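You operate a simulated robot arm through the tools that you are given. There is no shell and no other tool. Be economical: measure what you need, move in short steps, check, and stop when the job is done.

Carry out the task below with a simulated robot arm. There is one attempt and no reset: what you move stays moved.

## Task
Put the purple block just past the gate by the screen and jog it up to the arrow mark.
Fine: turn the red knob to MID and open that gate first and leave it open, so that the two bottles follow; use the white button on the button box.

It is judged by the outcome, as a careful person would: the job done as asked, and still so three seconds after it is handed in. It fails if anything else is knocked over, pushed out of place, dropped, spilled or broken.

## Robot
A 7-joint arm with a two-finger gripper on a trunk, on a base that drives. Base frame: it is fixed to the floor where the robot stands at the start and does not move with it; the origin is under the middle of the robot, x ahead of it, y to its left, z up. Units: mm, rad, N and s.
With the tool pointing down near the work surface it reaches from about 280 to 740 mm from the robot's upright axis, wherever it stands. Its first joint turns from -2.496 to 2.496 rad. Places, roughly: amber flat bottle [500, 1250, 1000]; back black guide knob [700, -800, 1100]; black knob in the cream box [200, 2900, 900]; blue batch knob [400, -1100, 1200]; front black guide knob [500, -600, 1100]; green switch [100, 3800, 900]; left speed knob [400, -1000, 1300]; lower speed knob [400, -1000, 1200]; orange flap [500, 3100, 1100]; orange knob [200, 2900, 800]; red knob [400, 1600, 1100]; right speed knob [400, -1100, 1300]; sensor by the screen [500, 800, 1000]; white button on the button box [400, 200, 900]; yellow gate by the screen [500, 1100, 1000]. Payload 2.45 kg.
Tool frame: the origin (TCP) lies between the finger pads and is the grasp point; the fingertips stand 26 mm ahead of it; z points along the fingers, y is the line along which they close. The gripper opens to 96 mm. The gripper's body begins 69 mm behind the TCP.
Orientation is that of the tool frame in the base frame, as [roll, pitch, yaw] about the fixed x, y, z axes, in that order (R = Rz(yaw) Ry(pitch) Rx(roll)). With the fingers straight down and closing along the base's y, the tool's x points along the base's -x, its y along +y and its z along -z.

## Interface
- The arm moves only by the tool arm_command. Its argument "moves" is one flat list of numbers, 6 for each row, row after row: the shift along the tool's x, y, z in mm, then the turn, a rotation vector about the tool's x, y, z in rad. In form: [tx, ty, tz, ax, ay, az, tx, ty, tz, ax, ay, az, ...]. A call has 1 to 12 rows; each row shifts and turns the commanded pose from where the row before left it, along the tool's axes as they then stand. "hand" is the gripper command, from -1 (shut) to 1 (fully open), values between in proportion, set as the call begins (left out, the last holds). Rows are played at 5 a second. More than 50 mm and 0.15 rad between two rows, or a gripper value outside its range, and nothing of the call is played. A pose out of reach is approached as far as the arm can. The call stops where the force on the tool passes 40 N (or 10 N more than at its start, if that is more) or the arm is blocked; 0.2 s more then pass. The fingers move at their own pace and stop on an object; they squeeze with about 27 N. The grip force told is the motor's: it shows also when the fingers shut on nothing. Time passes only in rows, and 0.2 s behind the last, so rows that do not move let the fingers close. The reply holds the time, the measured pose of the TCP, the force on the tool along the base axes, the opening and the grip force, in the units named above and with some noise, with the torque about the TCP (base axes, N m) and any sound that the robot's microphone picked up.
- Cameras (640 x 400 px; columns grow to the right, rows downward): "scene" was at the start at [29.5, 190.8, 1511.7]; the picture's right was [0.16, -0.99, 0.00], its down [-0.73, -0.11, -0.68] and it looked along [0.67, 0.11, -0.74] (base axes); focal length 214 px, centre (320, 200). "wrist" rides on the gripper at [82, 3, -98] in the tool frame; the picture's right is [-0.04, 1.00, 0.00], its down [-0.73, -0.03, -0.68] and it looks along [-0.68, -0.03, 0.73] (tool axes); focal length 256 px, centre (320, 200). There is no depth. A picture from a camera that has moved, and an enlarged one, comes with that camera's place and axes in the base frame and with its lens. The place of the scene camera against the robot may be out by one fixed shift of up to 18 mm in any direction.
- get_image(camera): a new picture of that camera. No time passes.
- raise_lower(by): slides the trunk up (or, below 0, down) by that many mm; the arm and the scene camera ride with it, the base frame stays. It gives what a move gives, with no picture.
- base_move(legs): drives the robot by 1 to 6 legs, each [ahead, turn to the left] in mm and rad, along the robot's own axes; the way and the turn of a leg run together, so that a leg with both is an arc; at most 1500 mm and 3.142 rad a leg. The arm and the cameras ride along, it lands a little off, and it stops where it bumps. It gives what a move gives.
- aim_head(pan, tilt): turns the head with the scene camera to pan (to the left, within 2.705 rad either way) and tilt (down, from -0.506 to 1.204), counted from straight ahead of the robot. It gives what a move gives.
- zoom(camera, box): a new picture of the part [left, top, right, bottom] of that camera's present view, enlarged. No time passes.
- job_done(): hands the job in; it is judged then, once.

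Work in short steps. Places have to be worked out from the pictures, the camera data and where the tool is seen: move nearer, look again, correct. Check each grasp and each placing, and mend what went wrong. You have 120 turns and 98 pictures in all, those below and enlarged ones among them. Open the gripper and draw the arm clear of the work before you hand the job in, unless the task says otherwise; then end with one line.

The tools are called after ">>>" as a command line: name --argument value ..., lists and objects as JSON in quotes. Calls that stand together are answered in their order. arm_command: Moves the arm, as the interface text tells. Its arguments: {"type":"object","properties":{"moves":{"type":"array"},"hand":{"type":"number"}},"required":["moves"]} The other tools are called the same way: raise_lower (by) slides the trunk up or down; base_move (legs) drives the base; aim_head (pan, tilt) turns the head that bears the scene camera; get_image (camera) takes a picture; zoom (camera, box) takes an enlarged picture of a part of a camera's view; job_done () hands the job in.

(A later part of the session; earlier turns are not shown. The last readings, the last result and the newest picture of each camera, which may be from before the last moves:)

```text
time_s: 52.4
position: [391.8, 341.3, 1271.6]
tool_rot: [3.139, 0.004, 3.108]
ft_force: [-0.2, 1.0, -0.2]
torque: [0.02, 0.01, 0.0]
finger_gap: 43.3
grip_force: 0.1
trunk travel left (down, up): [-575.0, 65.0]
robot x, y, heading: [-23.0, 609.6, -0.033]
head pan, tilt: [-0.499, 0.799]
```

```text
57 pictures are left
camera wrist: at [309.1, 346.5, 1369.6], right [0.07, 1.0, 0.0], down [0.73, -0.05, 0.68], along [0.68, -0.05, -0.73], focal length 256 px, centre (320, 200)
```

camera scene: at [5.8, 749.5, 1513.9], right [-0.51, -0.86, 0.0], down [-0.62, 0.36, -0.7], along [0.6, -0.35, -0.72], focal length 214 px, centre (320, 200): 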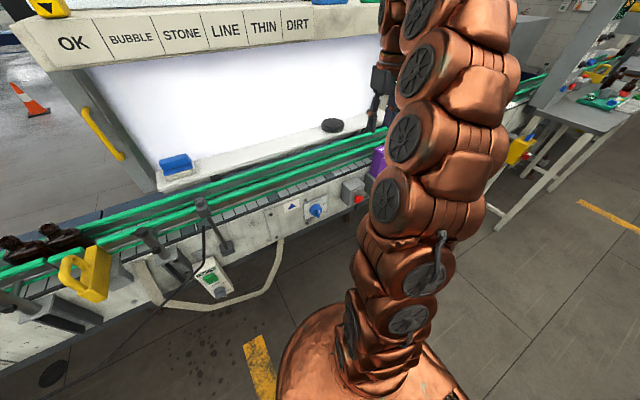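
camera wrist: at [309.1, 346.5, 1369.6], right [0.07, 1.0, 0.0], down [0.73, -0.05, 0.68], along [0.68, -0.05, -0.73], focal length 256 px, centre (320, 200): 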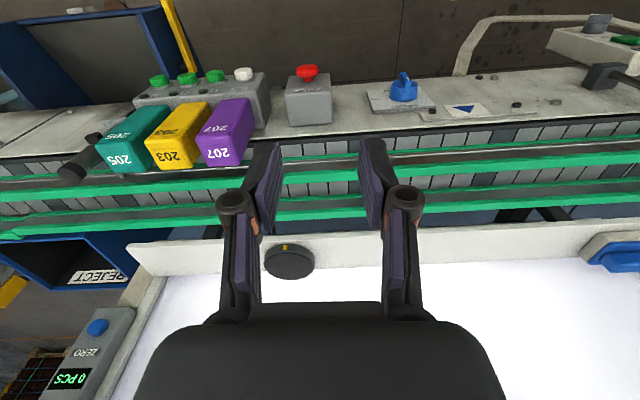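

>>> zoom --camera "wrist" --box '[60, 50, 300, 200]'

>>> zoom --camera "scene" --box '[180, 160, 400, 300]'

>>> zoom --camera "wrist" --box '[340, 60, 540, 180]'

```text
2.67 times, centred on (180, 125) of wrist
camera zoom: at [309.1, 346.5, 1369.6], right [0.07, 1.0, 0.0], down [0.73, -0.05, 0.68], along [0.68, -0.05, -0.73], focal length 683 px, centre (693, 400)
```

zoom: 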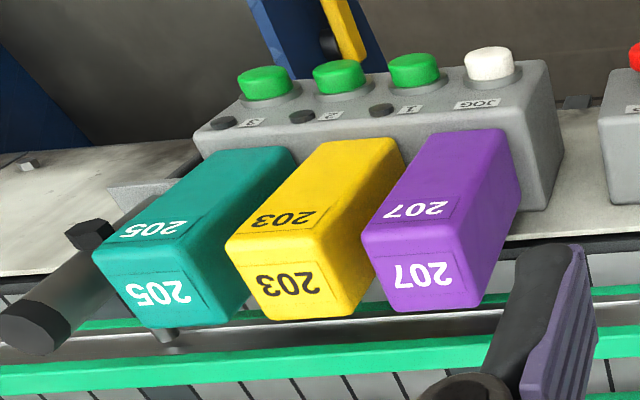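

```text
2.86 times, centred on (290, 230) of scene
camera zoom: at [5.8, 749.5, 1513.9], right [-0.51, -0.86, 0.0], down [-0.62, 0.36, -0.7], along [0.6, -0.35, -0.72], focal length 613 px, centre (406, 114)
```

zoom: 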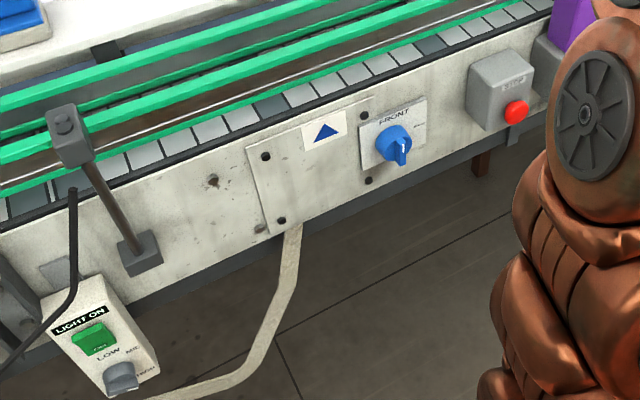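

```text
3.20 times, centred on (440, 120) of wrist
camera zoom: at [309.1, 346.5, 1369.6], right [0.07, 1.0, 0.0], down [0.73, -0.05, 0.68], along [0.68, -0.05, -0.73], focal length 819 px, centre (-64, 456)
```

zoom: 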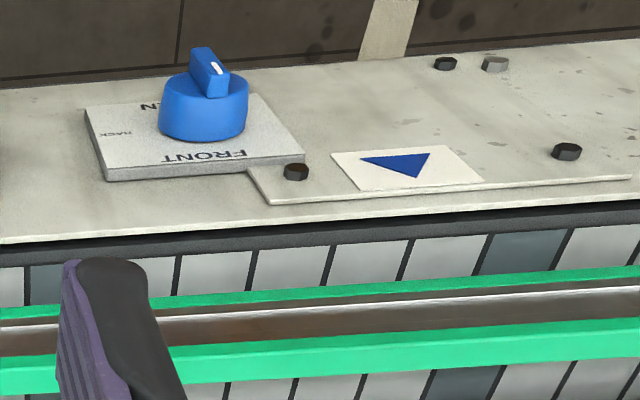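

Purple block top centre ≈(474,208), top z≈1096; yellow neighbour is only ~8 mm away, so I'll grasp along x. Move above it and turn the tool.

>>> arm_command --moves '[-21.9, -32.8, 0, 0, 0, 0, -21.9, -32.8, 0, 0, 0, 0, -21.9, -32.8, 0, 0, 0, 0, -21.9, -32.8, 0, 0, 0, 0]' --hand 0.35

>>> arm_command --moves '[0, 0, 0, 0, 0, 0.1397, 0, 0, 0, 0, 0, 0.1397, 0, 0, 0, 0, 0, 0.1397, 0, 0, 0, 0, 0, 0.1397, 0, 0, 0, 0, 0, 0.1397, 0, 0, 0, 0, 0, 0.1397, 0, 0, 0, 0, 0, 0.1397, 0, 0, 0, 0, 0, 0.1397, 0, 0, 0, 0, 0, 0.1397, 0, 0, 0, 0, 0, 0.1397, 0, 0, 0, 0, 0, 0.1397]'

>>> get_image --camera "wrist"

```text
time_s: 53.4
position: [438.3, 267.4, 1233.4]
tool_rot: [3.138, 0.005, 3.109]
ft_force: [-0.4, -0.7, 0.6]
torque: [-0.03, -0.02, 0.01]
finger_gap: 64.9
grip_force: 0.0
out of reach, approached as far as the arm can: row 1, 2, 3, 4
trunk travel left (down, up): [-575.0, 65.0]
robot x, y, heading: [-19.8, 607.9, -0.033]
head pan, tilt: [-0.499, 0.799]
```

```text
time_s: 55.8
position: [438.3, 267.0, 1234.2]
tool_rot: [3.136, -0.002, 1.571]
ft_force: [0.2, 0.0, 0.3]
torque: [0.0, -0.02, 0.02]
finger_gap: 64.8
grip_force: 0.0
trunk travel left (down, up): [-575.0, 65.0]
robot x, y, heading: [-22.9, 609.5, -0.033]
head pan, tilt: [-0.499, 0.799]
```

```text
53 pictures are left
camera wrist: at [439.9, 348.1, 1331.9], right [1.0, -0.04, 0.0], down [-0.03, -0.73, 0.68], along [-0.02, -0.68, -0.74], focal length 256 px, centre (320, 200)
```

wrist: 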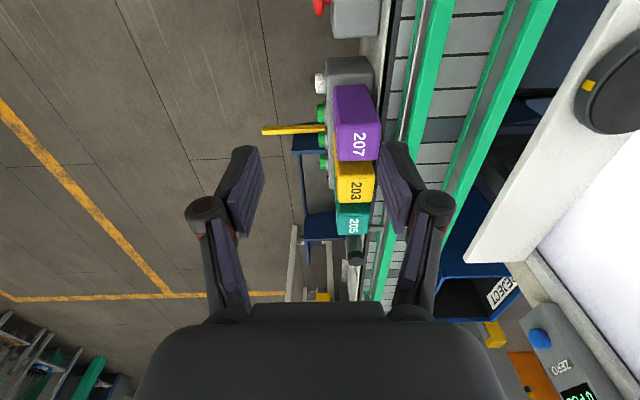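

>>> zoom --camera "wrist" --box '[290, 40, 430, 240]'

```text
2.00 times, centred on (360, 140) of wrist
camera zoom: at [439.9, 348.1, 1331.9], right [1.0, -0.04, 0.0], down [-0.03, -0.73, 0.68], along [-0.02, -0.68, -0.74], focal length 512 px, centre (240, 320)
```

zoom: 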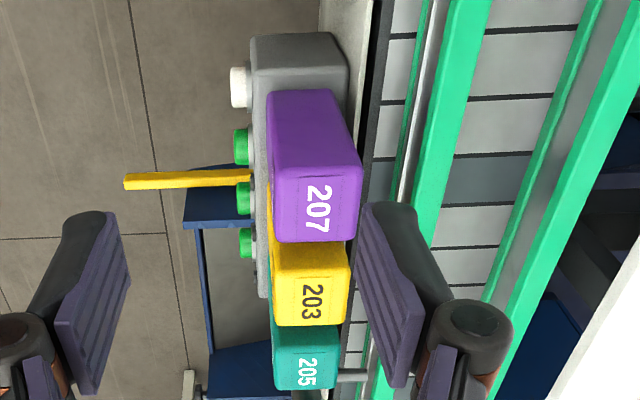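

Block spans x 453–497, y 187–228, standing on the button box. Lower first (reach), then move over it above block height.

>>> arm_command --moves '[0, 0, 40, 0, 0, 0, 0, 0, 38, 0, 0, 0, -20, 12, 0, 0, 0, 0, -20, 12, 0, 0, 0, 0, -19, 12.7, 0, 0, 0, 0]' --hand 0.45

>>> get_image --camera "wrist"

```text
time_s: 57.0
position: [476.5, 207.4, 1158.5]
tool_rot: [3.134, -0.001, 1.573]
ft_force: [-0.1, 0.2, -0.1]
torque: [-0.03, 0.01, 0.02]
finger_gap: 69.6
grip_force: 0.1
trunk travel left (down, up): [-575.0, 65.0]
robot x, y, heading: [-22.3, 610.5, -0.033]
head pan, tilt: [-0.499, 0.799]
```

```text
51 pictures are left
camera wrist: at [478.0, 287.9, 1256.7], right [1.0, -0.04, 0.0], down [-0.03, -0.73, 0.68], along [-0.02, -0.68, -0.74], focal length 256 px, centre (320, 200)
```

wrist: 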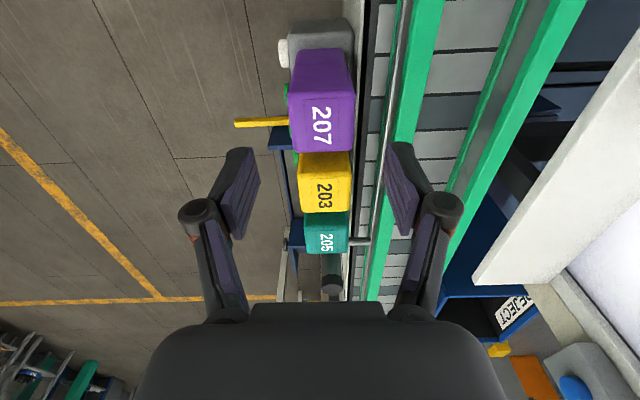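

Aligned over the block. Descend 70 mm (tips ≈1062).

>>> arm_command --moves '[0, 1, 25, 0, 0, 0, 0, 0, 25, 0, 0, 0, 0, 0, 20, 0, 0, 0]'

>>> get_image --camera "wrist"

```text
time_s: 57.8
position: [476.8, 206.9, 1088.4]
tool_rot: [3.137, -0.001, 1.573]
ft_force: [-0.1, 0.1, 1.5]
torque: [-0.03, -0.01, 0.03]
finger_gap: 69.6
grip_force: 0.1
trunk travel left (down, up): [-575.0, 65.0]
robot x, y, heading: [-18.4, 611.8, -0.034]
head pan, tilt: [-0.499, 0.799]
```

```text
50 pictures are left
camera wrist: at [478.9, 288.4, 1186.4], right [1.0, -0.04, 0.0], down [-0.03, -0.73, 0.68], along [-0.02, -0.68, -0.73], focal length 256 px, centre (320, 200)
```

wrist: 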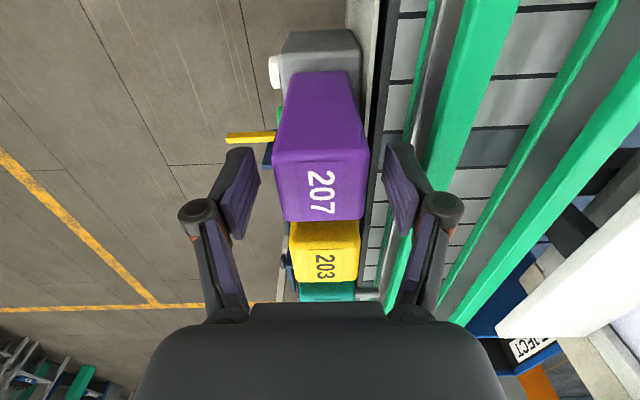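

Fingers flank the block cleanly. Close and lift a little to verify.

>>> arm_command --moves '[0, 0, 4, 0, 0, 0, 0, 0, 0, 0, 0, 0, 0, 0, 0, 0, 0, 0, 0, 0, 0, 0, 0, 0]' --hand -1

>>> arm_command --moves '[0, 0, -15, 0, 0, 0, 0, 0, -25, 0, 0, 0, 0, 0, -25, 0, 0, 0]'

>>> get_image --camera "wrist"

>>> get_image --camera "scene"

```text
time_s: 58.8
position: [477.0, 207.9, 1082.9]
tool_rot: [3.137, -0.001, 1.573]
ft_force: [1.5, -0.8, 5.2]
torque: [-0.02, 0.03, 0.05]
finger_gap: 45.6
grip_force: 27.1
trunk travel left (down, up): [-575.0, 65.0]
robot x, y, heading: [-19.3, 611.1, -0.037]
head pan, tilt: [-0.499, 0.799]
```

```text
time_s: 59.6
position: [476.4, 209.1, 1147.9]
tool_rot: [3.14, -0.003, 1.571]
ft_force: [-0.5, -1.2, -2.0]
torque: [0.03, 0.0, -0.03]
finger_gap: 45.5
grip_force: 26.5
trunk travel left (down, up): [-575.0, 65.0]
robot x, y, heading: [-23.0, 610.6, -0.033]
head pan, tilt: [-0.499, 0.799]
```

```text
49 pictures are left
camera wrist: at [478.4, 289.5, 1246.0], right [1.0, -0.04, 0.0], down [-0.03, -0.74, 0.68], along [-0.02, -0.68, -0.74], focal length 256 px, centre (320, 200)
```

wrist: 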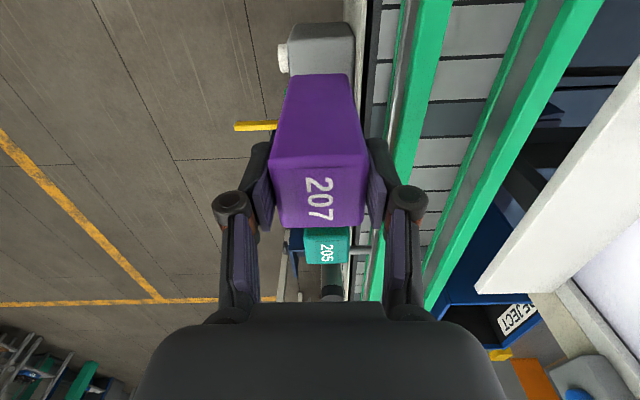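

```text
48 pictures are left
camera scene: at [5.9, 749.3, 1513.9], right [-0.51, -0.86, 0.0], down [-0.62, 0.36, -0.7], along [0.6, -0.35, -0.72], focal length 214 px, centre (320, 200)
```

scene: 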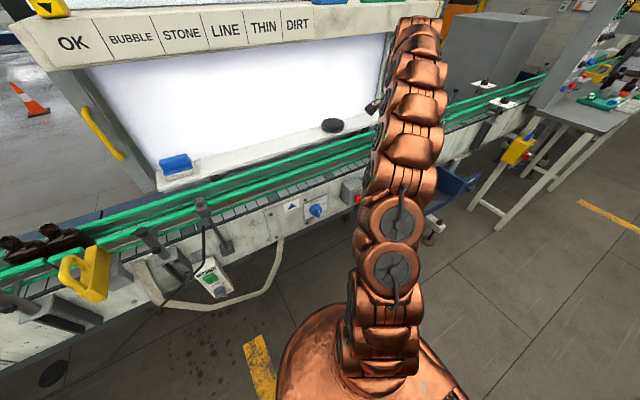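

Block held firmly (45.5 mm). Raise the trunk for clearance and shift the base ~220 mm toward the gate via turning right, backing up, turning back.

>>> raise_lower --by 60

>>> base_move --legs '[[0, -1.571], [-230, 0], [0, 1.604]]'

>>> get_image --camera "wrist"

```text
time_s: 60.6
position: [476.1, 208.5, 1207.1]
tool_rot: [3.138, -0.003, 1.571]
ft_force: [0.3, -0.2, -2.2]
torque: [0.03, 0.01, -0.02]
finger_gap: 45.2
grip_force: 26.9
trunk travel left (down, up): [-635.0, 5.0]
robot x, y, heading: [-18.2, 609.3, -0.034]
head pan, tilt: [-0.499, 0.799]
```

```text
time_s: 70.0
position: [487.2, 447.2, 1208.1]
tool_rot: [3.138, -0.002, 1.589]
ft_force: [0.5, -0.4, -0.9]
torque: [-0.01, 0.0, 0.01]
finger_gap: 0.0
grip_force: 27.2
trunk travel left (down, up): [-635.0, 5.0]
robot x, y, heading: [-14.9, 839.2, -0.018]
head pan, tilt: [-0.499, 0.799]
```

```text
47 pictures are left
camera wrist: at [488.8, 527.2, 1306.5], right [1.0, -0.02, 0.0], down [-0.02, -0.74, 0.68], along [-0.01, -0.68, -0.74], focal length 256 px, centre (320, 200)
```

wrist: 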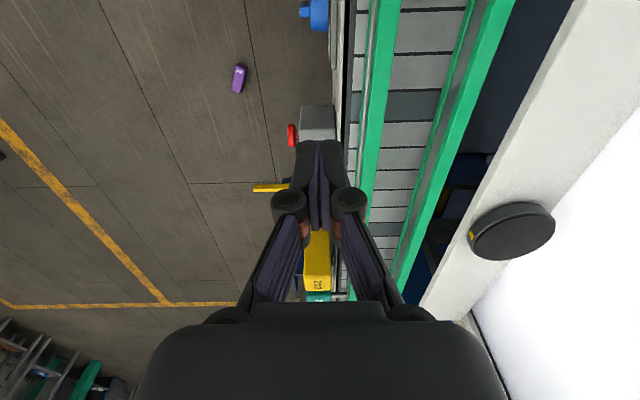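

The block slipped out during the swing and lies on the floor near (106,139). I'll look at it before recovering it.

>>> aim_head --pan -1.3 --tilt 0.9

>>> get_image --camera "scene"

>>> zoom --camera "wrist" --box '[200, 40, 340, 140]'

```text
time_s: 71.1
position: [488.7, 447.6, 1206.6]
tool_rot: [3.137, -0.003, 1.588]
ft_force: [-0.2, 0.2, 0.1]
torque: [0.01, 0.01, 0.01]
finger_gap: 0.0
grip_force: 26.8
trunk travel left (down, up): [-635.0, 5.0]
robot x, y, heading: [-13.0, 839.8, -0.019]
head pan, tilt: [-1.3, 0.901]
```

```text
46 pictures are left
camera scene: at [-42.1, 946.4, 1566.0], right [-0.97, -0.25, 0.0], down [-0.2, 0.76, -0.62], along [0.16, -0.6, -0.78], focal length 214 px, centre (320, 200)
```

scene: 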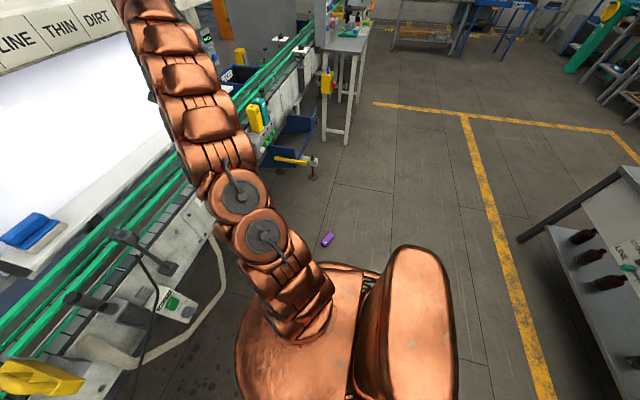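

```text
4.00 times, centred on (270, 90) of wrist
camera zoom: at [488.8, 527.3, 1306.4], right [1.0, -0.02, 0.0], down [-0.02, -0.74, 0.68], along [-0.01, -0.68, -0.74], focal length 1024 px, centre (520, 640)
```

zoom: 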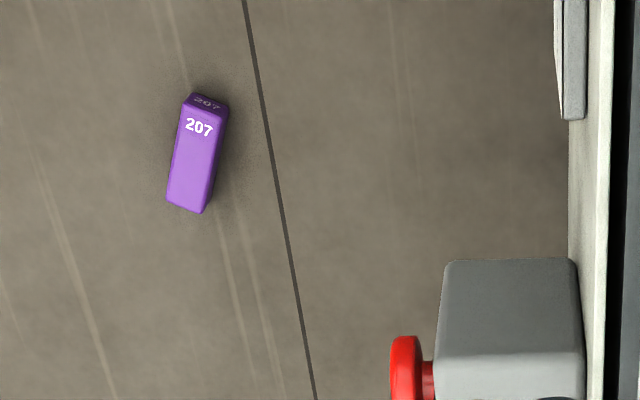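

The block lies flat, its top end toward +y. I'll face it (heading −y), drive closer, and bring the arm in front before lowering.

>>> base_move --legs '[[0, -1.553], [180, 0]]'

>>> aim_head --pan 0.2 --tilt 1.1

>>> get_image --camera "scene"

```text
time_s: 76.4
position: [-397.2, 149.3, 1207.8]
tool_rot: [3.138, -0.002, 0.04]
ft_force: [0.1, -0.4, 1.0]
torque: [0.0, 0.0, -0.02]
finger_gap: 0.0
grip_force: 26.8
trunk travel left (down, up): [-635.0, 5.0]
robot x, y, heading: [-13.7, 658.8, -1.566]
head pan, tilt: [-1.3, 0.901]
```

```text
time_s: 78.0
position: [-397.8, 150.5, 1207.7]
tool_rot: [3.141, -0.003, 0.042]
ft_force: [0.5, 0.1, -0.3]
torque: [0.0, -0.03, 0.01]
finger_gap: 0.2
grip_force: 27.0
trunk travel left (down, up): [-635.0, 5.0]
robot x, y, heading: [-14.8, 663.7, -1.563]
head pan, tilt: [0.201, 1.1]
```

```text
44 pictures are left
camera scene: at [180.7, 647.5, 1552.2], right [-0.98, -0.2, 0.0], down [-0.18, 0.87, -0.45], along [0.09, -0.44, -0.89], focal length 214 px, centre (320, 200)
```

scene: 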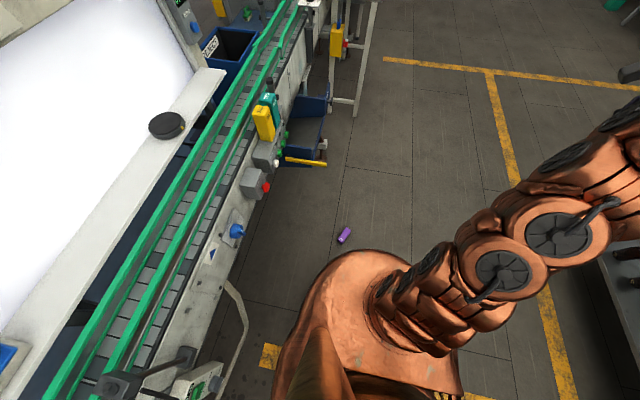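

Block estimate (98,138). Swing the arm in front of the robot, then turn the tool so its x axis points along +y.

>>> arm_command --moves '[45, 0, 0, 0, 0, 0, 45, 0, 0, 0, 0, 0, 45, 0, 0, 0, 0, 0, 45, 0, 0, 0, 0, 0, 45, 0, 0, 0, 0, 0, 45, 0, 0, 0, 0, 0, 45, 0, 0, 0, 0, 0, 45, 0, 0, 0, 0, 0, 45, 0, 0, 0, 0, 0, 45, 0, 0, 0, 0, 0, 45, 0, 0, 0, 0, 0]' --hand 0.4

>>> arm_command --moves '[0, 0, 0, 0, 0, -0.139, 0, 0, 0, 0, 0, -0.139, 0, 0, 0, 0, 0, -0.139, 0, 0, 0, 0, 0, -0.139, 0, 0, 0, 0, 0, -0.139, 0, 0, 0, 0, 0, -0.139, 0, 0, 0, 0, 0, -0.139, 0, 0, 0, 0, 0, -0.139, 0, 0, 0, 0, 0, -0.139, 0, 0, 0, 0, 0, -0.139, 0, 0, 0, 0, 0, -0.139]'

>>> raise_lower --by -500

>>> get_image --camera "wrist"

```text
time_s: 80.4
position: [98.8, 169.9, 1209.5]
tool_rot: [3.137, -0.002, 0.039]
ft_force: [1.2, -0.3, -0.3]
torque: [-0.04, -0.03, 0.01]
finger_gap: 67.1
grip_force: 0.0
trunk travel left (down, up): [-635.0, 5.0]
robot x, y, heading: [-14.5, 658.5, -1.565]
head pan, tilt: [0.201, 1.1]
```

```text
time_s: 82.8
position: [97.2, 169.5, 1210.0]
tool_rot: [3.14, 0.004, 1.571]
ft_force: [-1.1, 0.3, 0.0]
torque: [-0.01, 0.0, 0.0]
finger_gap: 67.2
grip_force: 0.1
trunk travel left (down, up): [-635.0, 5.0]
robot x, y, heading: [-14.6, 663.0, -1.565]
head pan, tilt: [0.201, 1.1]
```

```text
refused: -500 is not a number from -400 to 400
```

```text
43 pictures are left
camera wrist: at [99.7, 250.8, 1307.2], right [1.0, -0.04, 0.0], down [-0.03, -0.73, 0.68], along [-0.03, -0.68, -0.73], focal length 256 px, centre (320, 200)
```

wrist: 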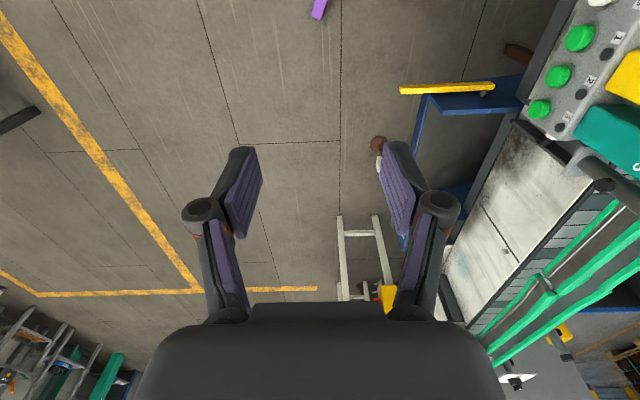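

Clear below. Lower the trunk in two steps.

>>> raise_lower --by -400

>>> raise_lower --by -230

>>> get_image --camera "wrist"

```text
time_s: 86.6
position: [97.9, 169.4, 808.0]
tool_rot: [3.139, 0.001, 1.568]
ft_force: [0.0, -0.3, 0.2]
torque: [0.0, 0.01, -0.02]
finger_gap: 67.2
grip_force: 0.0
trunk travel left (down, up): [-235.0, 405.0]
robot x, y, heading: [-13.9, 664.6, -1.563]
head pan, tilt: [0.201, 1.1]
```

```text
time_s: 89.0
position: [97.4, 169.9, 579.2]
tool_rot: [3.141, 0.005, 1.569]
ft_force: [0.3, 0.6, 0.0]
torque: [0.04, -0.01, 0.02]
finger_gap: 67.1
grip_force: 0.1
trunk travel left (down, up): [-5.0, 635.0]
robot x, y, heading: [-15.3, 659.8, -1.57]
head pan, tilt: [0.201, 1.1]
```

```text
42 pictures are left
camera wrist: at [99.5, 250.7, 677.2], right [1.0, -0.04, 0.0], down [-0.03, -0.73, 0.68], along [-0.03, -0.68, -0.73], focal length 256 px, centre (320, 200)
```

wrist: 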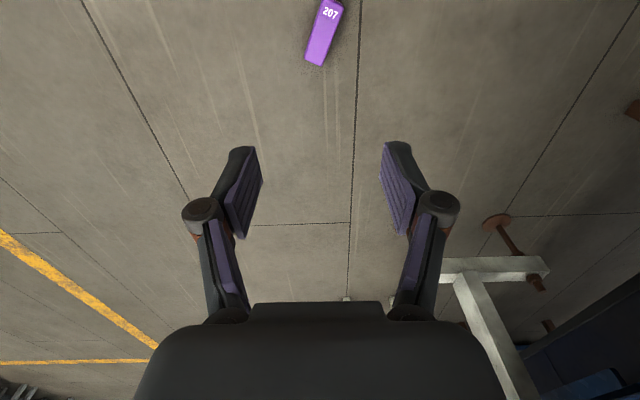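

Block spans from base end ≈(80,83) to top end ≈(120,186), lying 21° off +y. Align yaw, move over it and descend for a closer look.

>>> arm_command --moves '[-20, 8, 20, 0, 0, 0.125, 0, 0, 30, 0, 0, 0.125, 0, 0, 30, 0, 0, 0.124, 0, 0, 40, 0, 0, 0, 0, 0, 40, 0, 0, 0, 0, 0, 40, 0, 0, 0, 0, 0, 40, 0, 0, 0, 0, 0, 40, 0, 0, 0, 0, 0, 40, 0, 0, 0, 0, 0, 30, 0, 0, 0]'

>>> get_image --camera "wrist"

```text
time_s: 91.2
position: [105.1, 147.1, 229.2]
tool_rot: [3.137, 0.002, 1.194]
ft_force: [0.0, 0.2, 0.5]
torque: [0.04, 0.01, 0.04]
finger_gap: 67.3
grip_force: 0.0
trunk travel left (down, up): [-5.0, 635.0]
robot x, y, heading: [-10.7, 660.1, -1.566]
head pan, tilt: [0.201, 1.1]
```

```text
41 pictures are left
camera wrist: at [137.2, 221.8, 327.7], right [0.91, -0.4, 0.0], down [-0.3, -0.67, 0.68], along [-0.27, -0.62, -0.73], focal length 256 px, centre (320, 200)
```

wrist: 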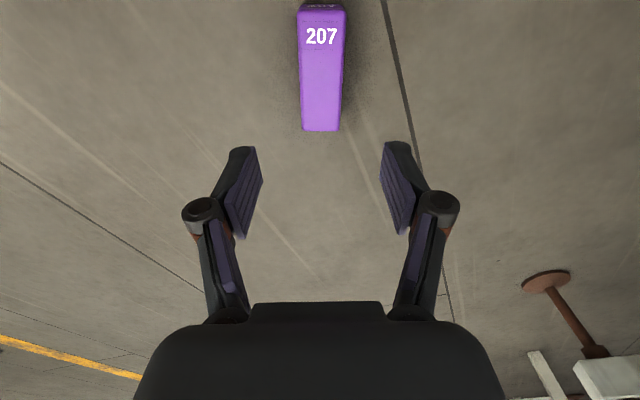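

Well centred. Tilt the tool 0.5 rad (so it can later stand upright with the hand tilted) and descend most of the way.

>>> arm_command --moves '[0, 0, 0, 0, -0.125, 0, 0, 0, 0, 0, -0.125, 0, 0, 0, 0, 0, -0.125, 0, 0, 0, 0, 0, -0.125, 0, 19.6, 0, 34, 0, 0, 0, 19.6, 0, 34, 0, 0, 0, 19.6, 0, 34, 0, 0, 0, 14, 0, 25, 0, 0, 0]'

>>> get_image --camera "wrist"

```text
time_s: 93.0
position: [108.7, 150.7, 83.6]
tool_rot: [3.136, 0.504, 1.192]
ft_force: [-1.6, 0.4, -0.4]
torque: [-0.03, 0.01, -0.03]
finger_gap: 67.2
grip_force: 0.0
trunk travel left (down, up): [-5.0, 635.0]
robot x, y, heading: [-12.8, 663.7, -1.562]
head pan, tilt: [0.201, 1.1]
```

```text
40 pictures are left
camera wrist: at [153.4, 260.3, 130.6], right [0.92, -0.4, 0.02], down [-0.15, -0.28, 0.95], along [-0.37, -0.87, -0.32], focal length 256 px, centre (320, 200)
```

wrist: 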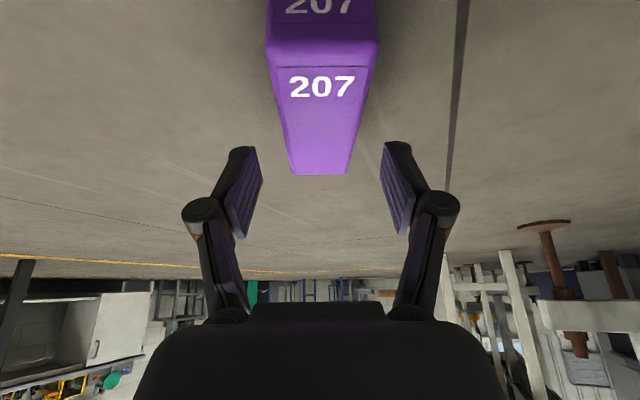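

Centred on the block. Descend another 48 mm and close.

>>> arm_command --moves '[11.5, 0, 21, 0, 0, 0, 7, 0, 13, 0, 0, 0, 4.5, 0, 8, 0, 0, 0, 0, 0, 0, 0, 0, 0]'

>>> arm_command --moves '[0, 0, 0, 0, 0, 0, 0, 0, 0, 0, 0, 0, 0, 0, 0, 0, 0, 0, 0, 0, 0, 0, 0, 0]' --hand -1

>>> get_image --camera "wrist"

```text
time_s: 94.0
position: [107.2, 151.1, 34.2]
tool_rot: [3.137, 0.503, 1.194]
ft_force: [0.2, -0.1, 0.2]
torque: [0.04, 0.02, -0.01]
finger_gap: 67.1
grip_force: 0.0
trunk travel left (down, up): [-5.0, 635.0]
robot x, y, heading: [-16.1, 662.8, -1.564]
head pan, tilt: [0.201, 1.1]
```

```text
time_s: 95.0
position: [107.5, 151.4, 34.6]
tool_rot: [3.136, 0.504, 1.192]
ft_force: [0.2, 0.2, 4.2]
torque: [-0.09, -0.13, -0.11]
finger_gap: 45.6
grip_force: 26.8
trunk travel left (down, up): [-5.0, 635.0]
robot x, y, heading: [-14.8, 660.6, -1.567]
head pan, tilt: [0.201, 1.1]
```

```text
39 pictures are left
camera wrist: at [153.6, 259.2, 81.8], right [0.92, -0.4, 0.02], down [-0.15, -0.28, 0.95], along [-0.37, -0.87, -0.32], focal length 256 px, centre (320, 200)
```

wrist: 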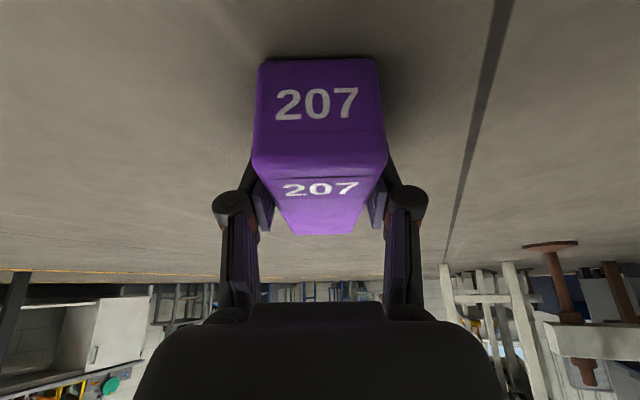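

Gripped (45.6 mm) ~40 mm below its top. Lift via arm, gently, then check.

>>> arm_command --moves '[-10, 0, -18, 0, 0, 0, -15, 0, -27, 0, 0, 0, -15, 0, -27, 0, 0, 0, -15, 0, -27, 0, 0, 0, -15, 0, -27, 0, 0, 0, -15, 0, -27, 0, 0, 0]'

>>> raise_lower --by 400

>>> get_image --camera "wrist"

```text
time_s: 96.5
position: [106.5, 151.8, 211.3]
tool_rot: [3.139, 0.504, 1.192]
ft_force: [-0.3, 0.2, -1.4]
torque: [0.03, -0.01, 0.02]
finger_gap: 45.3
grip_force: 27.3
trunk travel left (down, up): [-5.0, 635.0]
robot x, y, heading: [-13.2, 661.2, -1.567]
head pan, tilt: [0.201, 1.1]
```

```text
time_s: 100.3
position: [107.2, 150.5, 609.8]
tool_rot: [3.14, 0.504, 1.192]
ft_force: [-0.3, 0.2, -2.4]
torque: [0.02, -0.04, 0.0]
finger_gap: 45.7
grip_force: 27.2
trunk travel left (down, up): [-405.0, 235.0]
robot x, y, heading: [-12.6, 664.8, -1.563]
head pan, tilt: [0.201, 1.1]
```

```text
38 pictures are left
camera wrist: at [153.0, 259.2, 657.4], right [0.92, -0.4, 0.02], down [-0.15, -0.28, 0.95], along [-0.37, -0.87, -0.32], focal length 256 px, centre (320, 200)
```

wrist: 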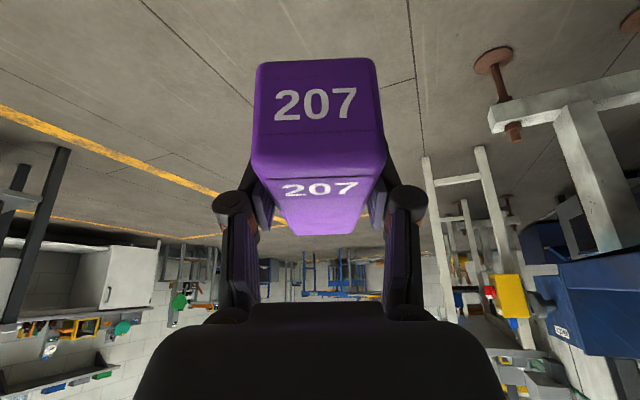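

Block held well. To have it upright later with the hand above, the hand must be rolled 180° about its own axis; raise the trunk then do that roll here in free space.

>>> raise_lower --by 230

>>> arm_command --moves '[0, 0, 0, 0, 0, -0.1428, 0, 0, 0, 0, 0, -0.1428, 0, 0, 0, 0, 0, -0.1428, 0, 0, 0, 0, 0, -0.1428, 0, 0, 0, 0, 0, -0.1428, 0, 0, 0, 0, 0, -0.1428, 0, 0, 0, 0, 0, -0.1428, 0, 0, 0, 0, 0, -0.1428, 0, 0, 0, 0, 0, -0.1428, 0, 0, 0, 0, 0, -0.1428, 0, 0, 0, 0, 0, -0.1428]'

>>> arm_command --moves '[0, 0, 0, 0, 0, -0.1428, 0, 0, 0, 0, 0, -0.1428, 0, 0, 0, 0, 0, -0.1428, 0, 0, 0, 0, 0, -0.1428, 0, 0, 0, 0, 0, -0.1428, 0, 0, 0, 0, 0, -0.1428, 0, 0, 0, 0, 0, -0.1428, 0, 0, 0, 0, 0, -0.1428, 0, 0, 0, 0, 0, -0.1428, 0, 0, 0, 0, 0, -0.1428, 0, 0, 0, 0, 0, -0.1428]'

>>> get_image --camera "scene"

```text
time_s: 102.7
position: [108.1, 150.4, 839.8]
tool_rot: [3.137, 0.503, 1.192]
ft_force: [-0.8, 0.4, -2.4]
torque: [0.0, -0.01, 0.02]
finger_gap: 45.5
grip_force: 27.3
trunk travel left (down, up): [-635.0, 5.0]
robot x, y, heading: [-17.6, 662.1, -1.568]
head pan, tilt: [0.201, 1.1]
```

```text
time_s: 105.1
position: [107.1, 150.9, 840.4]
tool_rot: [-2.639, 0.004, 2.765]
ft_force: [0.1, 0.0, -0.5]
torque: [-0.01, 0.03, -0.03]
finger_gap: 45.7
grip_force: 26.9
trunk travel left (down, up): [-635.0, 5.0]
robot x, y, heading: [-15.6, 661.8, -1.566]
head pan, tilt: [0.201, 1.1]
```

```text
time_s: 107.5
position: [109.1, 150.4, 840.1]
tool_rot: [-3.14, -0.503, -1.947]
ft_force: [-0.1, 0.4, -1.1]
torque: [0.02, -0.03, 0.02]
finger_gap: 45.3
grip_force: 26.9
trunk travel left (down, up): [-635.0, 5.0]
robot x, y, heading: [-16.2, 662.4, -1.569]
head pan, tilt: [0.201, 1.1]
```

```text
37 pictures are left
camera scene: at [181.1, 647.4, 1552.1], right [-0.98, -0.2, 0.0], down [-0.18, 0.87, -0.45], along [0.09, -0.44, -0.89], focal length 214 px, centre (320, 200)
```

scene: 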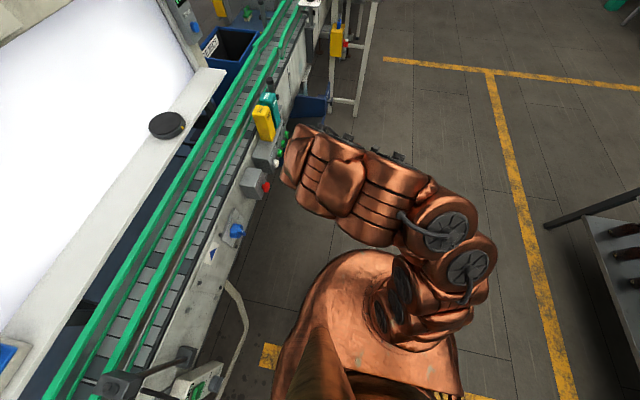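

The roll worked. Now pitch up 0.57 rad to make the block upright and view it.

>>> arm_command --moves '[0, 0, 0, 0, 0.1425, 0, 0, 0, 0, 0, 0.1425, 0, 0, 0, 0, 0, 0.1425, 0, 0, 0, 0, 0, 0.1425, 0]'

>>> get_image --camera "wrist"

>>> get_image --camera "scene"

```text
time_s: 108.5
position: [120.4, 153.4, 826.4]
tool_rot: [2.911, -1.0, -1.627]
ft_force: [-3.2, -2.6, 3.5]
torque: [0.22, -0.29, 0.02]
finger_gap: 45.5
grip_force: 26.9
trunk travel left (down, up): [-635.0, 5.0]
robot x, y, heading: [-18.3, 663.2, -1.565]
head pan, tilt: [0.201, 1.1]
```

```text
36 pictures are left
camera wrist: at [140.8, 189.4, 947.4], right [-0.96, 0.27, 0.09], down [0.24, 0.93, -0.26], along [-0.16, -0.23, -0.96], focal length 256 px, centre (320, 200)
```

wrist: 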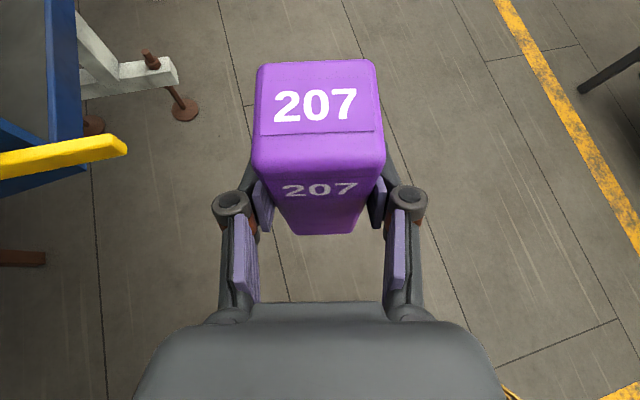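

```text
35 pictures are left
camera scene: at [180.9, 647.4, 1552.1], right [-0.98, -0.2, 0.0], down [-0.18, 0.87, -0.45], along [0.09, -0.44, -0.89], focal length 214 px, centre (320, 200)
```

scene: 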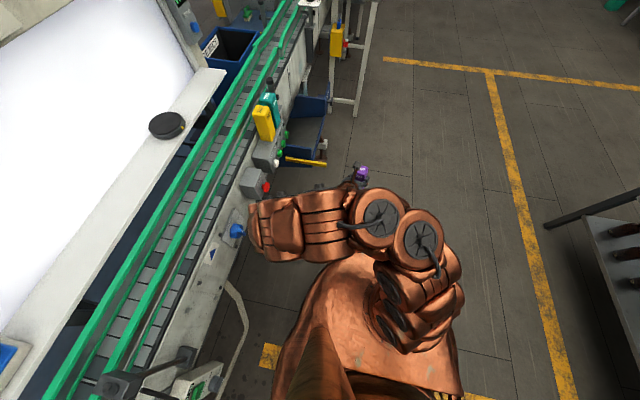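

The arm swung a lot and the pose lags. I'll check with a no-move row whether it settles before going further.

>>> arm_command --moves '[0, 0, 0, 0, 0, 0]'

>>> zoom --camera "scene" --box '[200, 140, 400, 280]'

```text
time_s: 108.9
position: [106.8, 151.6, 840.2]
tool_rot: [-3.134, -1.074, -1.957]
ft_force: [-0.1, 0.4, -2.1]
torque: [0.03, -0.06, -0.01]
finger_gap: 45.6
grip_force: 27.3
trunk travel left (down, up): [-635.0, 5.0]
robot x, y, heading: [-15.3, 659.3, -1.567]
head pan, tilt: [0.201, 1.1]
```

```text
2.86 times, centred on (300, 210) of scene
camera zoom: at [181.2, 647.5, 1552.1], right [-0.98, -0.2, 0.0], down [-0.18, 0.87, -0.45], along [0.09, -0.44, -0.89], focal length 613 px, centre (377, 171)
```

zoom: 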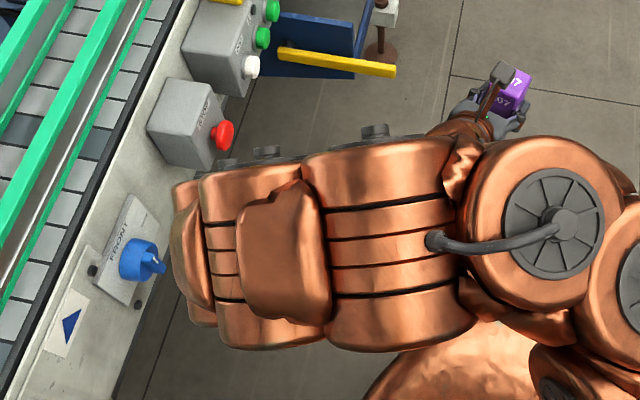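

It settled with the block upright, but the elbow sits close to the blue knob. Move the hand 200 mm away from the conveyor (−x) before anything else.

>>> arm_command --moves '[7.2, 37, 13.3, 0, 0, 0, 7.2, 37, 13.3, 0, 0, 0, 7.2, 37, 13.3, 0, 0, 0, 7.2, 37, 13.3, 0, 0, 0, 7.2, 37, 13.3, 0, 0, 0, 0, 0, 0, 0, 0, 0]'

>>> get_image --camera "scene"

```text
time_s: 110.3
position: [71.3, 138.9, 845.6]
tool_rot: [-3.134, -1.07, -1.956]
ft_force: [0.3, -0.4, -1.8]
torque: [0.0, -0.04, 0.05]
finger_gap: 45.6
grip_force: 27.8
out of reach, approached as far as the arm can: row 1, 2, 3, 4, 5
trunk travel left (down, up): [-635.0, 5.0]
robot x, y, heading: [-10.4, 661.7, -1.561]
head pan, tilt: [0.201, 1.1]
```

```text
33 pictures are left
camera scene: at [180.9, 647.3, 1552.1], right [-0.98, -0.2, 0.0], down [-0.18, 0.87, -0.45], along [0.09, -0.44, -0.89], focal length 214 px, centre (320, 200)
```

scene: 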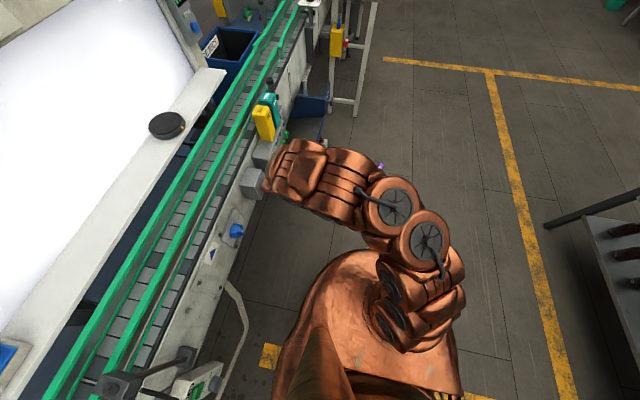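

Reach is limited in this configuration and the elbow remains near the boxes. Turn the base right 0.8 rad to swing everything away from the conveyor.

>>> base_move --legs '[[0, -0.8]]'

>>> get_image --camera "scene"

```text
time_s: 112.8
position: [-332.3, 235.4, 846.1]
tool_rot: [-3.133, -1.072, -2.758]
ft_force: [0.2, -0.1, -1.5]
torque: [-0.03, -0.07, -0.02]
finger_gap: 45.6
grip_force: 27.6
trunk travel left (down, up): [-635.0, 5.0]
robot x, y, heading: [-15.3, 663.2, -2.371]
head pan, tilt: [0.201, 1.1]
```

```text
32 pictures are left
camera scene: at [113.8, 510.7, 1552.1], right [-0.83, 0.56, 0.0], down [0.5, 0.74, -0.45], along [-0.26, -0.38, -0.89], focal length 214 px, centre (320, 200)
```

scene: 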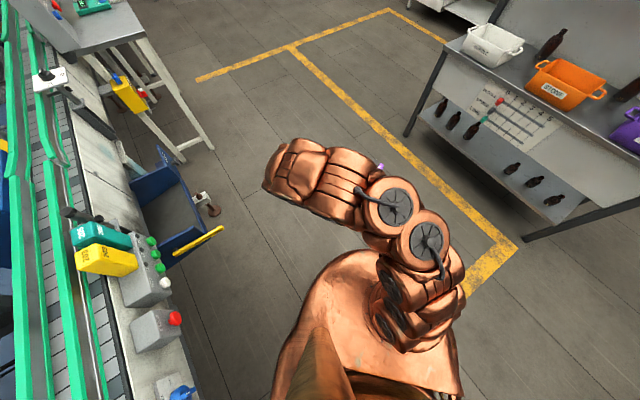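

Clear now and the block is still held. Lower the trunk and stand the block on the floor here to regrasp it vertically.

>>> raise_lower --by -400

>>> raise_lower --by -230

>>> arm_command --moves '[-26.3, 0, 14.3, 0, 0, 0, -26.3, 0, 14.3, 0, 0, 0, -26.3, 0, 14.3, 0, 0, 0, -13, 0, 7, 0, 0, 0]'

>>> get_image --camera "scene"

```text
time_s: 116.6
position: [-332.8, 235.4, 445.9]
tool_rot: [-3.132, -1.073, -2.757]
ft_force: [-0.6, -0.9, -1.3]
torque: [-0.01, -0.02, -0.01]
finger_gap: 45.5
grip_force: 27.3
trunk travel left (down, up): [-235.0, 405.0]
robot x, y, heading: [-16.3, 660.2, -2.365]
head pan, tilt: [0.201, 1.1]
```

```text
time_s: 119.0
position: [-331.8, 235.2, 215.4]
tool_rot: [-3.133, -1.072, -2.759]
ft_force: [0.3, -1.3, -0.7]
torque: [0.05, -0.02, -0.02]
finger_gap: 45.4
grip_force: 27.2
trunk travel left (down, up): [-5.0, 635.0]
robot x, y, heading: [-12.6, 660.5, -2.366]
head pan, tilt: [0.201, 1.1]
```

```text
time_s: 120.0
position: [-330.6, 235.3, 111.0]
tool_rot: [-3.132, -1.072, -2.758]
ft_force: [0.4, 0.2, -0.8]
torque: [-0.02, -0.05, 0.01]
finger_gap: 45.6
grip_force: 26.9
trunk travel left (down, up): [-5.0, 635.0]
robot x, y, heading: [-13.3, 662.7, -2.371]
head pan, tilt: [0.201, 1.1]
```

```text
31 pictures are left
camera scene: at [113.7, 510.9, 922.1], right [-0.83, 0.56, 0.0], down [0.5, 0.74, -0.45], along [-0.26, -0.38, -0.89], focal length 214 px, centre (320, 200)
```

scene: 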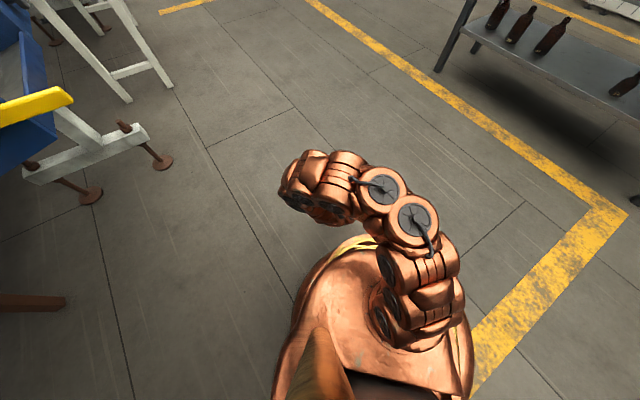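

Continue slowly down until the block touches the floor (expected TCP z≈74).

>>> arm_command --moves '[-13, 0, 7.1, 0, 0, 0, -8.8, 0, 4.8, 0, 0, 0, -4.4, 0, 2.4, 0, 0, 0, -3.5, 0, 1.9, 0, 0, 0]'

>>> get_image --camera "wrist"

```text
time_s: 121.0
position: [-332.6, 235.6, 77.2]
tool_rot: [-3.133, -1.072, -2.759]
ft_force: [-0.1, -0.1, -2.0]
torque: [0.0, -0.04, -0.02]
finger_gap: 45.7
grip_force: 26.7
trunk travel left (down, up): [-5.0, 635.0]
robot x, y, heading: [-13.9, 659.6, -2.375]
head pan, tilt: [0.201, 1.1]
```

```text
30 pictures are left
camera wrist: at [-290.2, 256.2, 196.4], right [-0.36, 0.93, -0.04], down [0.89, 0.33, -0.32], along [-0.28, -0.15, -0.95], focal length 256 px, centre (320, 200)
```

wrist: 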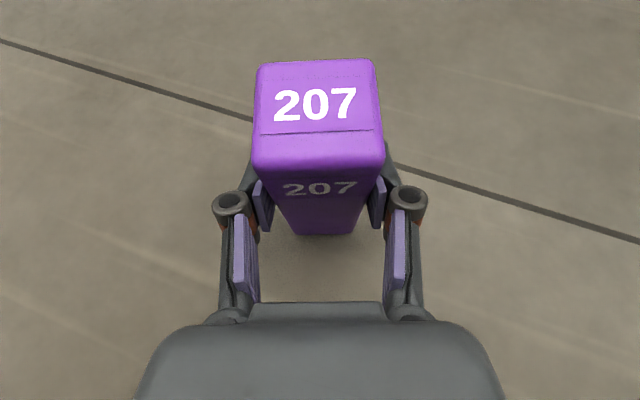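

>>> arm_command --moves '[-2.2, 0, 1.2, 0, 0, 0, -2.2, 0, 1.2, 0, 0, 0, -2.2, 0, 1.2, 0, 0, 0]'

```text
time_s: 121.8
position: [-332.2, 234.3, 72.1]
tool_rot: [-3.128, -1.077, -2.763]
ft_force: [-4.1, -1.0, 24.4]
torque: [0.01, 0.69, 0.15]
finger_gap: 46.3
grip_force: 26.6
trunk travel left (down, up): [-5.0, 635.0]
robot x, y, heading: [-15.3, 660.6, -2.368]
head pan, tilt: [0.201, 1.1]
```

Floor contact (24 N). Ease up 1.5 mm, open, and withdraw backward along the tool axis.

>>> arm_command --moves '[1.3, 0, -0.7, 0, 0, 0, 0, 0, 0, 0, 0, 0, 0, 0, 0, 0, 0, 0, 0, 0, 0, 0, 0, 0]' --hand 0.4

>>> arm_command --moves '[0, 0, -25, 0, 0, 0, 0, 0, -35, 0, 0, 0, 0, 0, -40, 0, 0, 0, 20, 0, -30, 0, 0, 0, 30, 0, -20, 0, 0, 0]'

>>> get_image --camera "wrist"

```text
time_s: 122.8
position: [-332.8, 234.9, 71.1]
tool_rot: [-3.132, -1.072, -2.758]
ft_force: [1.1, 0.3, -0.3]
torque: [-0.02, 0.04, -0.03]
finger_gap: 67.2
grip_force: 0.2
trunk travel left (down, up): [-5.0, 635.0]
robot x, y, heading: [-13.5, 668.5, -2.364]
head pan, tilt: [0.201, 1.1]
```

```text
time_s: 124.0
position: [-226.8, 266.4, 173.6]
tool_rot: [-3.133, -1.073, -2.758]
ft_force: [0.6, -0.5, -0.5]
torque: [0.01, 0.0, 0.03]
finger_gap: 67.2
grip_force: 0.1
out of reach, approached as far as the arm can: row 5
trunk travel left (down, up): [-5.0, 635.0]
robot x, y, heading: [-13.3, 660.8, -2.366]
head pan, tilt: [0.201, 1.1]
```

```text
29 pictures are left
camera wrist: at [-186.1, 287.5, 292.9], right [-0.36, 0.93, -0.04], down [0.89, 0.33, -0.32], along [-0.29, -0.15, -0.95], focal length 256 px, centre (320, 200)
```

wrist: 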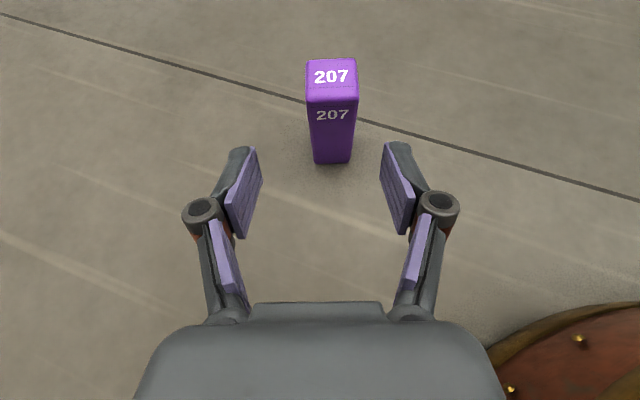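

Block stands upright. Raise for clearance, then bring the hand back to vertical and undo the 180° roll.

>>> raise_lower --by 250

>>> arm_command --moves '[0, 0, 0, 0, -0.1341, 0, 0, 0, 0, 0, -0.1341, 0, 0, 0, 0, 0, -0.1341, 0, 0, 0, 0, 0, -0.1341, 0, 0, 0, 0, 0, -0.1341, 0, 0, 0, 0, 0, -0.1341, 0, 0, 0, 0, 0, -0.1341, 0, 0, 0, 0, 0, -0.1341, 0, 0, 0, 0, 0, 0, 0]'

>>> arm_command --moves '[0, 0, 0, 0, 0, 0.1428, 0, 0, 0, 0, 0, 0.1428, 0, 0, 0, 0, 0, 0.1428, 0, 0, 0, 0, 0, 0.1428, 0, 0, 0, 0, 0, 0.1428, 0, 0, 0, 0, 0, 0.1428, 0, 0, 0, 0, 0, 0.1428, 0, 0, 0, 0, 0, 0.1428, 0, 0, 0, 0, 0, 0.1428, 0, 0, 0, 0, 0, 0.1428, 0, 0, 0, 0, 0, 0.1428]'

>>> arm_command --moves '[0, 0, 0, 0, 0, 0.1428, 0, 0, 0, 0, 0, 0.1428, 0, 0, 0, 0, 0, 0.1428, 0, 0, 0, 0, 0, 0.1428, 0, 0, 0, 0, 0, 0.1428, 0, 0, 0, 0, 0, 0.1428, 0, 0, 0, 0, 0, 0.1428, 0, 0, 0, 0, 0, 0.1428, 0, 0, 0, 0, 0, 0.1428, 0, 0, 0, 0, 0, 0.1428, 0, 0, 0, 0, 0, 0.1428, 0, 0, 0, 0, 0, 0]'

>>> get_image --camera "wrist"

```text
time_s: 126.6
position: [-227.8, 266.0, 421.9]
tool_rot: [-3.133, -1.073, -2.757]
ft_force: [-0.4, 0.6, 0.0]
torque: [0.01, -0.03, -0.01]
finger_gap: 67.2
grip_force: 0.0
trunk travel left (down, up): [-255.0, 385.0]
robot x, y, heading: [-15.2, 661.5, -2.37]
head pan, tilt: [0.201, 1.1]
```

```text
time_s: 128.6
position: [-230.9, 225.6, 456.2]
tool_rot: [-3.137, -0.333, -2.752]
ft_force: [-0.8, 0.2, 0.8]
torque: [-0.02, 0.03, -0.02]
finger_gap: 67.0
grip_force: 0.0
out of reach, approached as far as the arm can: row 1, 2, 3, 4
trunk travel left (down, up): [-255.0, 385.0]
robot x, y, heading: [-15.9, 662.0, -2.367]
head pan, tilt: [0.201, 1.1]
```

```text
time_s: 131.0
position: [-232.4, 224.8, 454.8]
tool_rot: [-2.807, 0.003, 1.962]
ft_force: [0.2, -0.1, -0.1]
torque: [0.0, 0.03, 0.01]
finger_gap: 67.1
grip_force: 0.0
trunk travel left (down, up): [-255.0, 385.0]
robot x, y, heading: [-14.2, 663.7, -2.367]
head pan, tilt: [0.201, 1.1]
```

```text
time_s: 133.6
position: [-232.1, 225.7, 454.5]
tool_rot: [3.136, 0.335, 0.388]
ft_force: [1.1, 0.0, 0.3]
torque: [-0.05, 0.0, -0.02]
finger_gap: 67.2
grip_force: 0.0
trunk travel left (down, up): [-255.0, 385.0]
robot x, y, heading: [-14.8, 663.6, -2.364]
head pan, tilt: [0.201, 1.1]
```

```text
28 pictures are left
camera wrist: at [-130.7, 263.6, 521.2], right [0.34, -0.94, 0.02], down [-0.45, -0.15, 0.88], along [-0.83, -0.31, -0.47], focal length 256 px, centre (320, 200)
```

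wrist: 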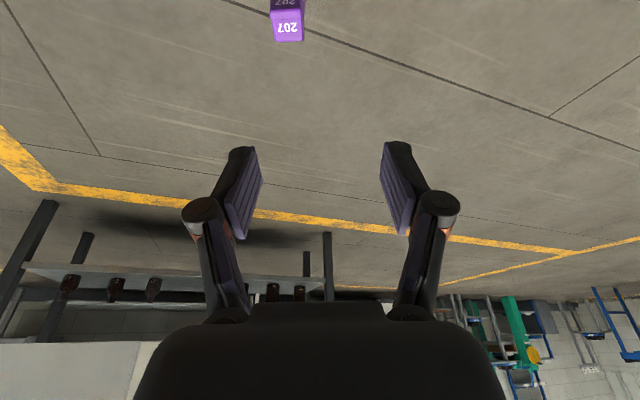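

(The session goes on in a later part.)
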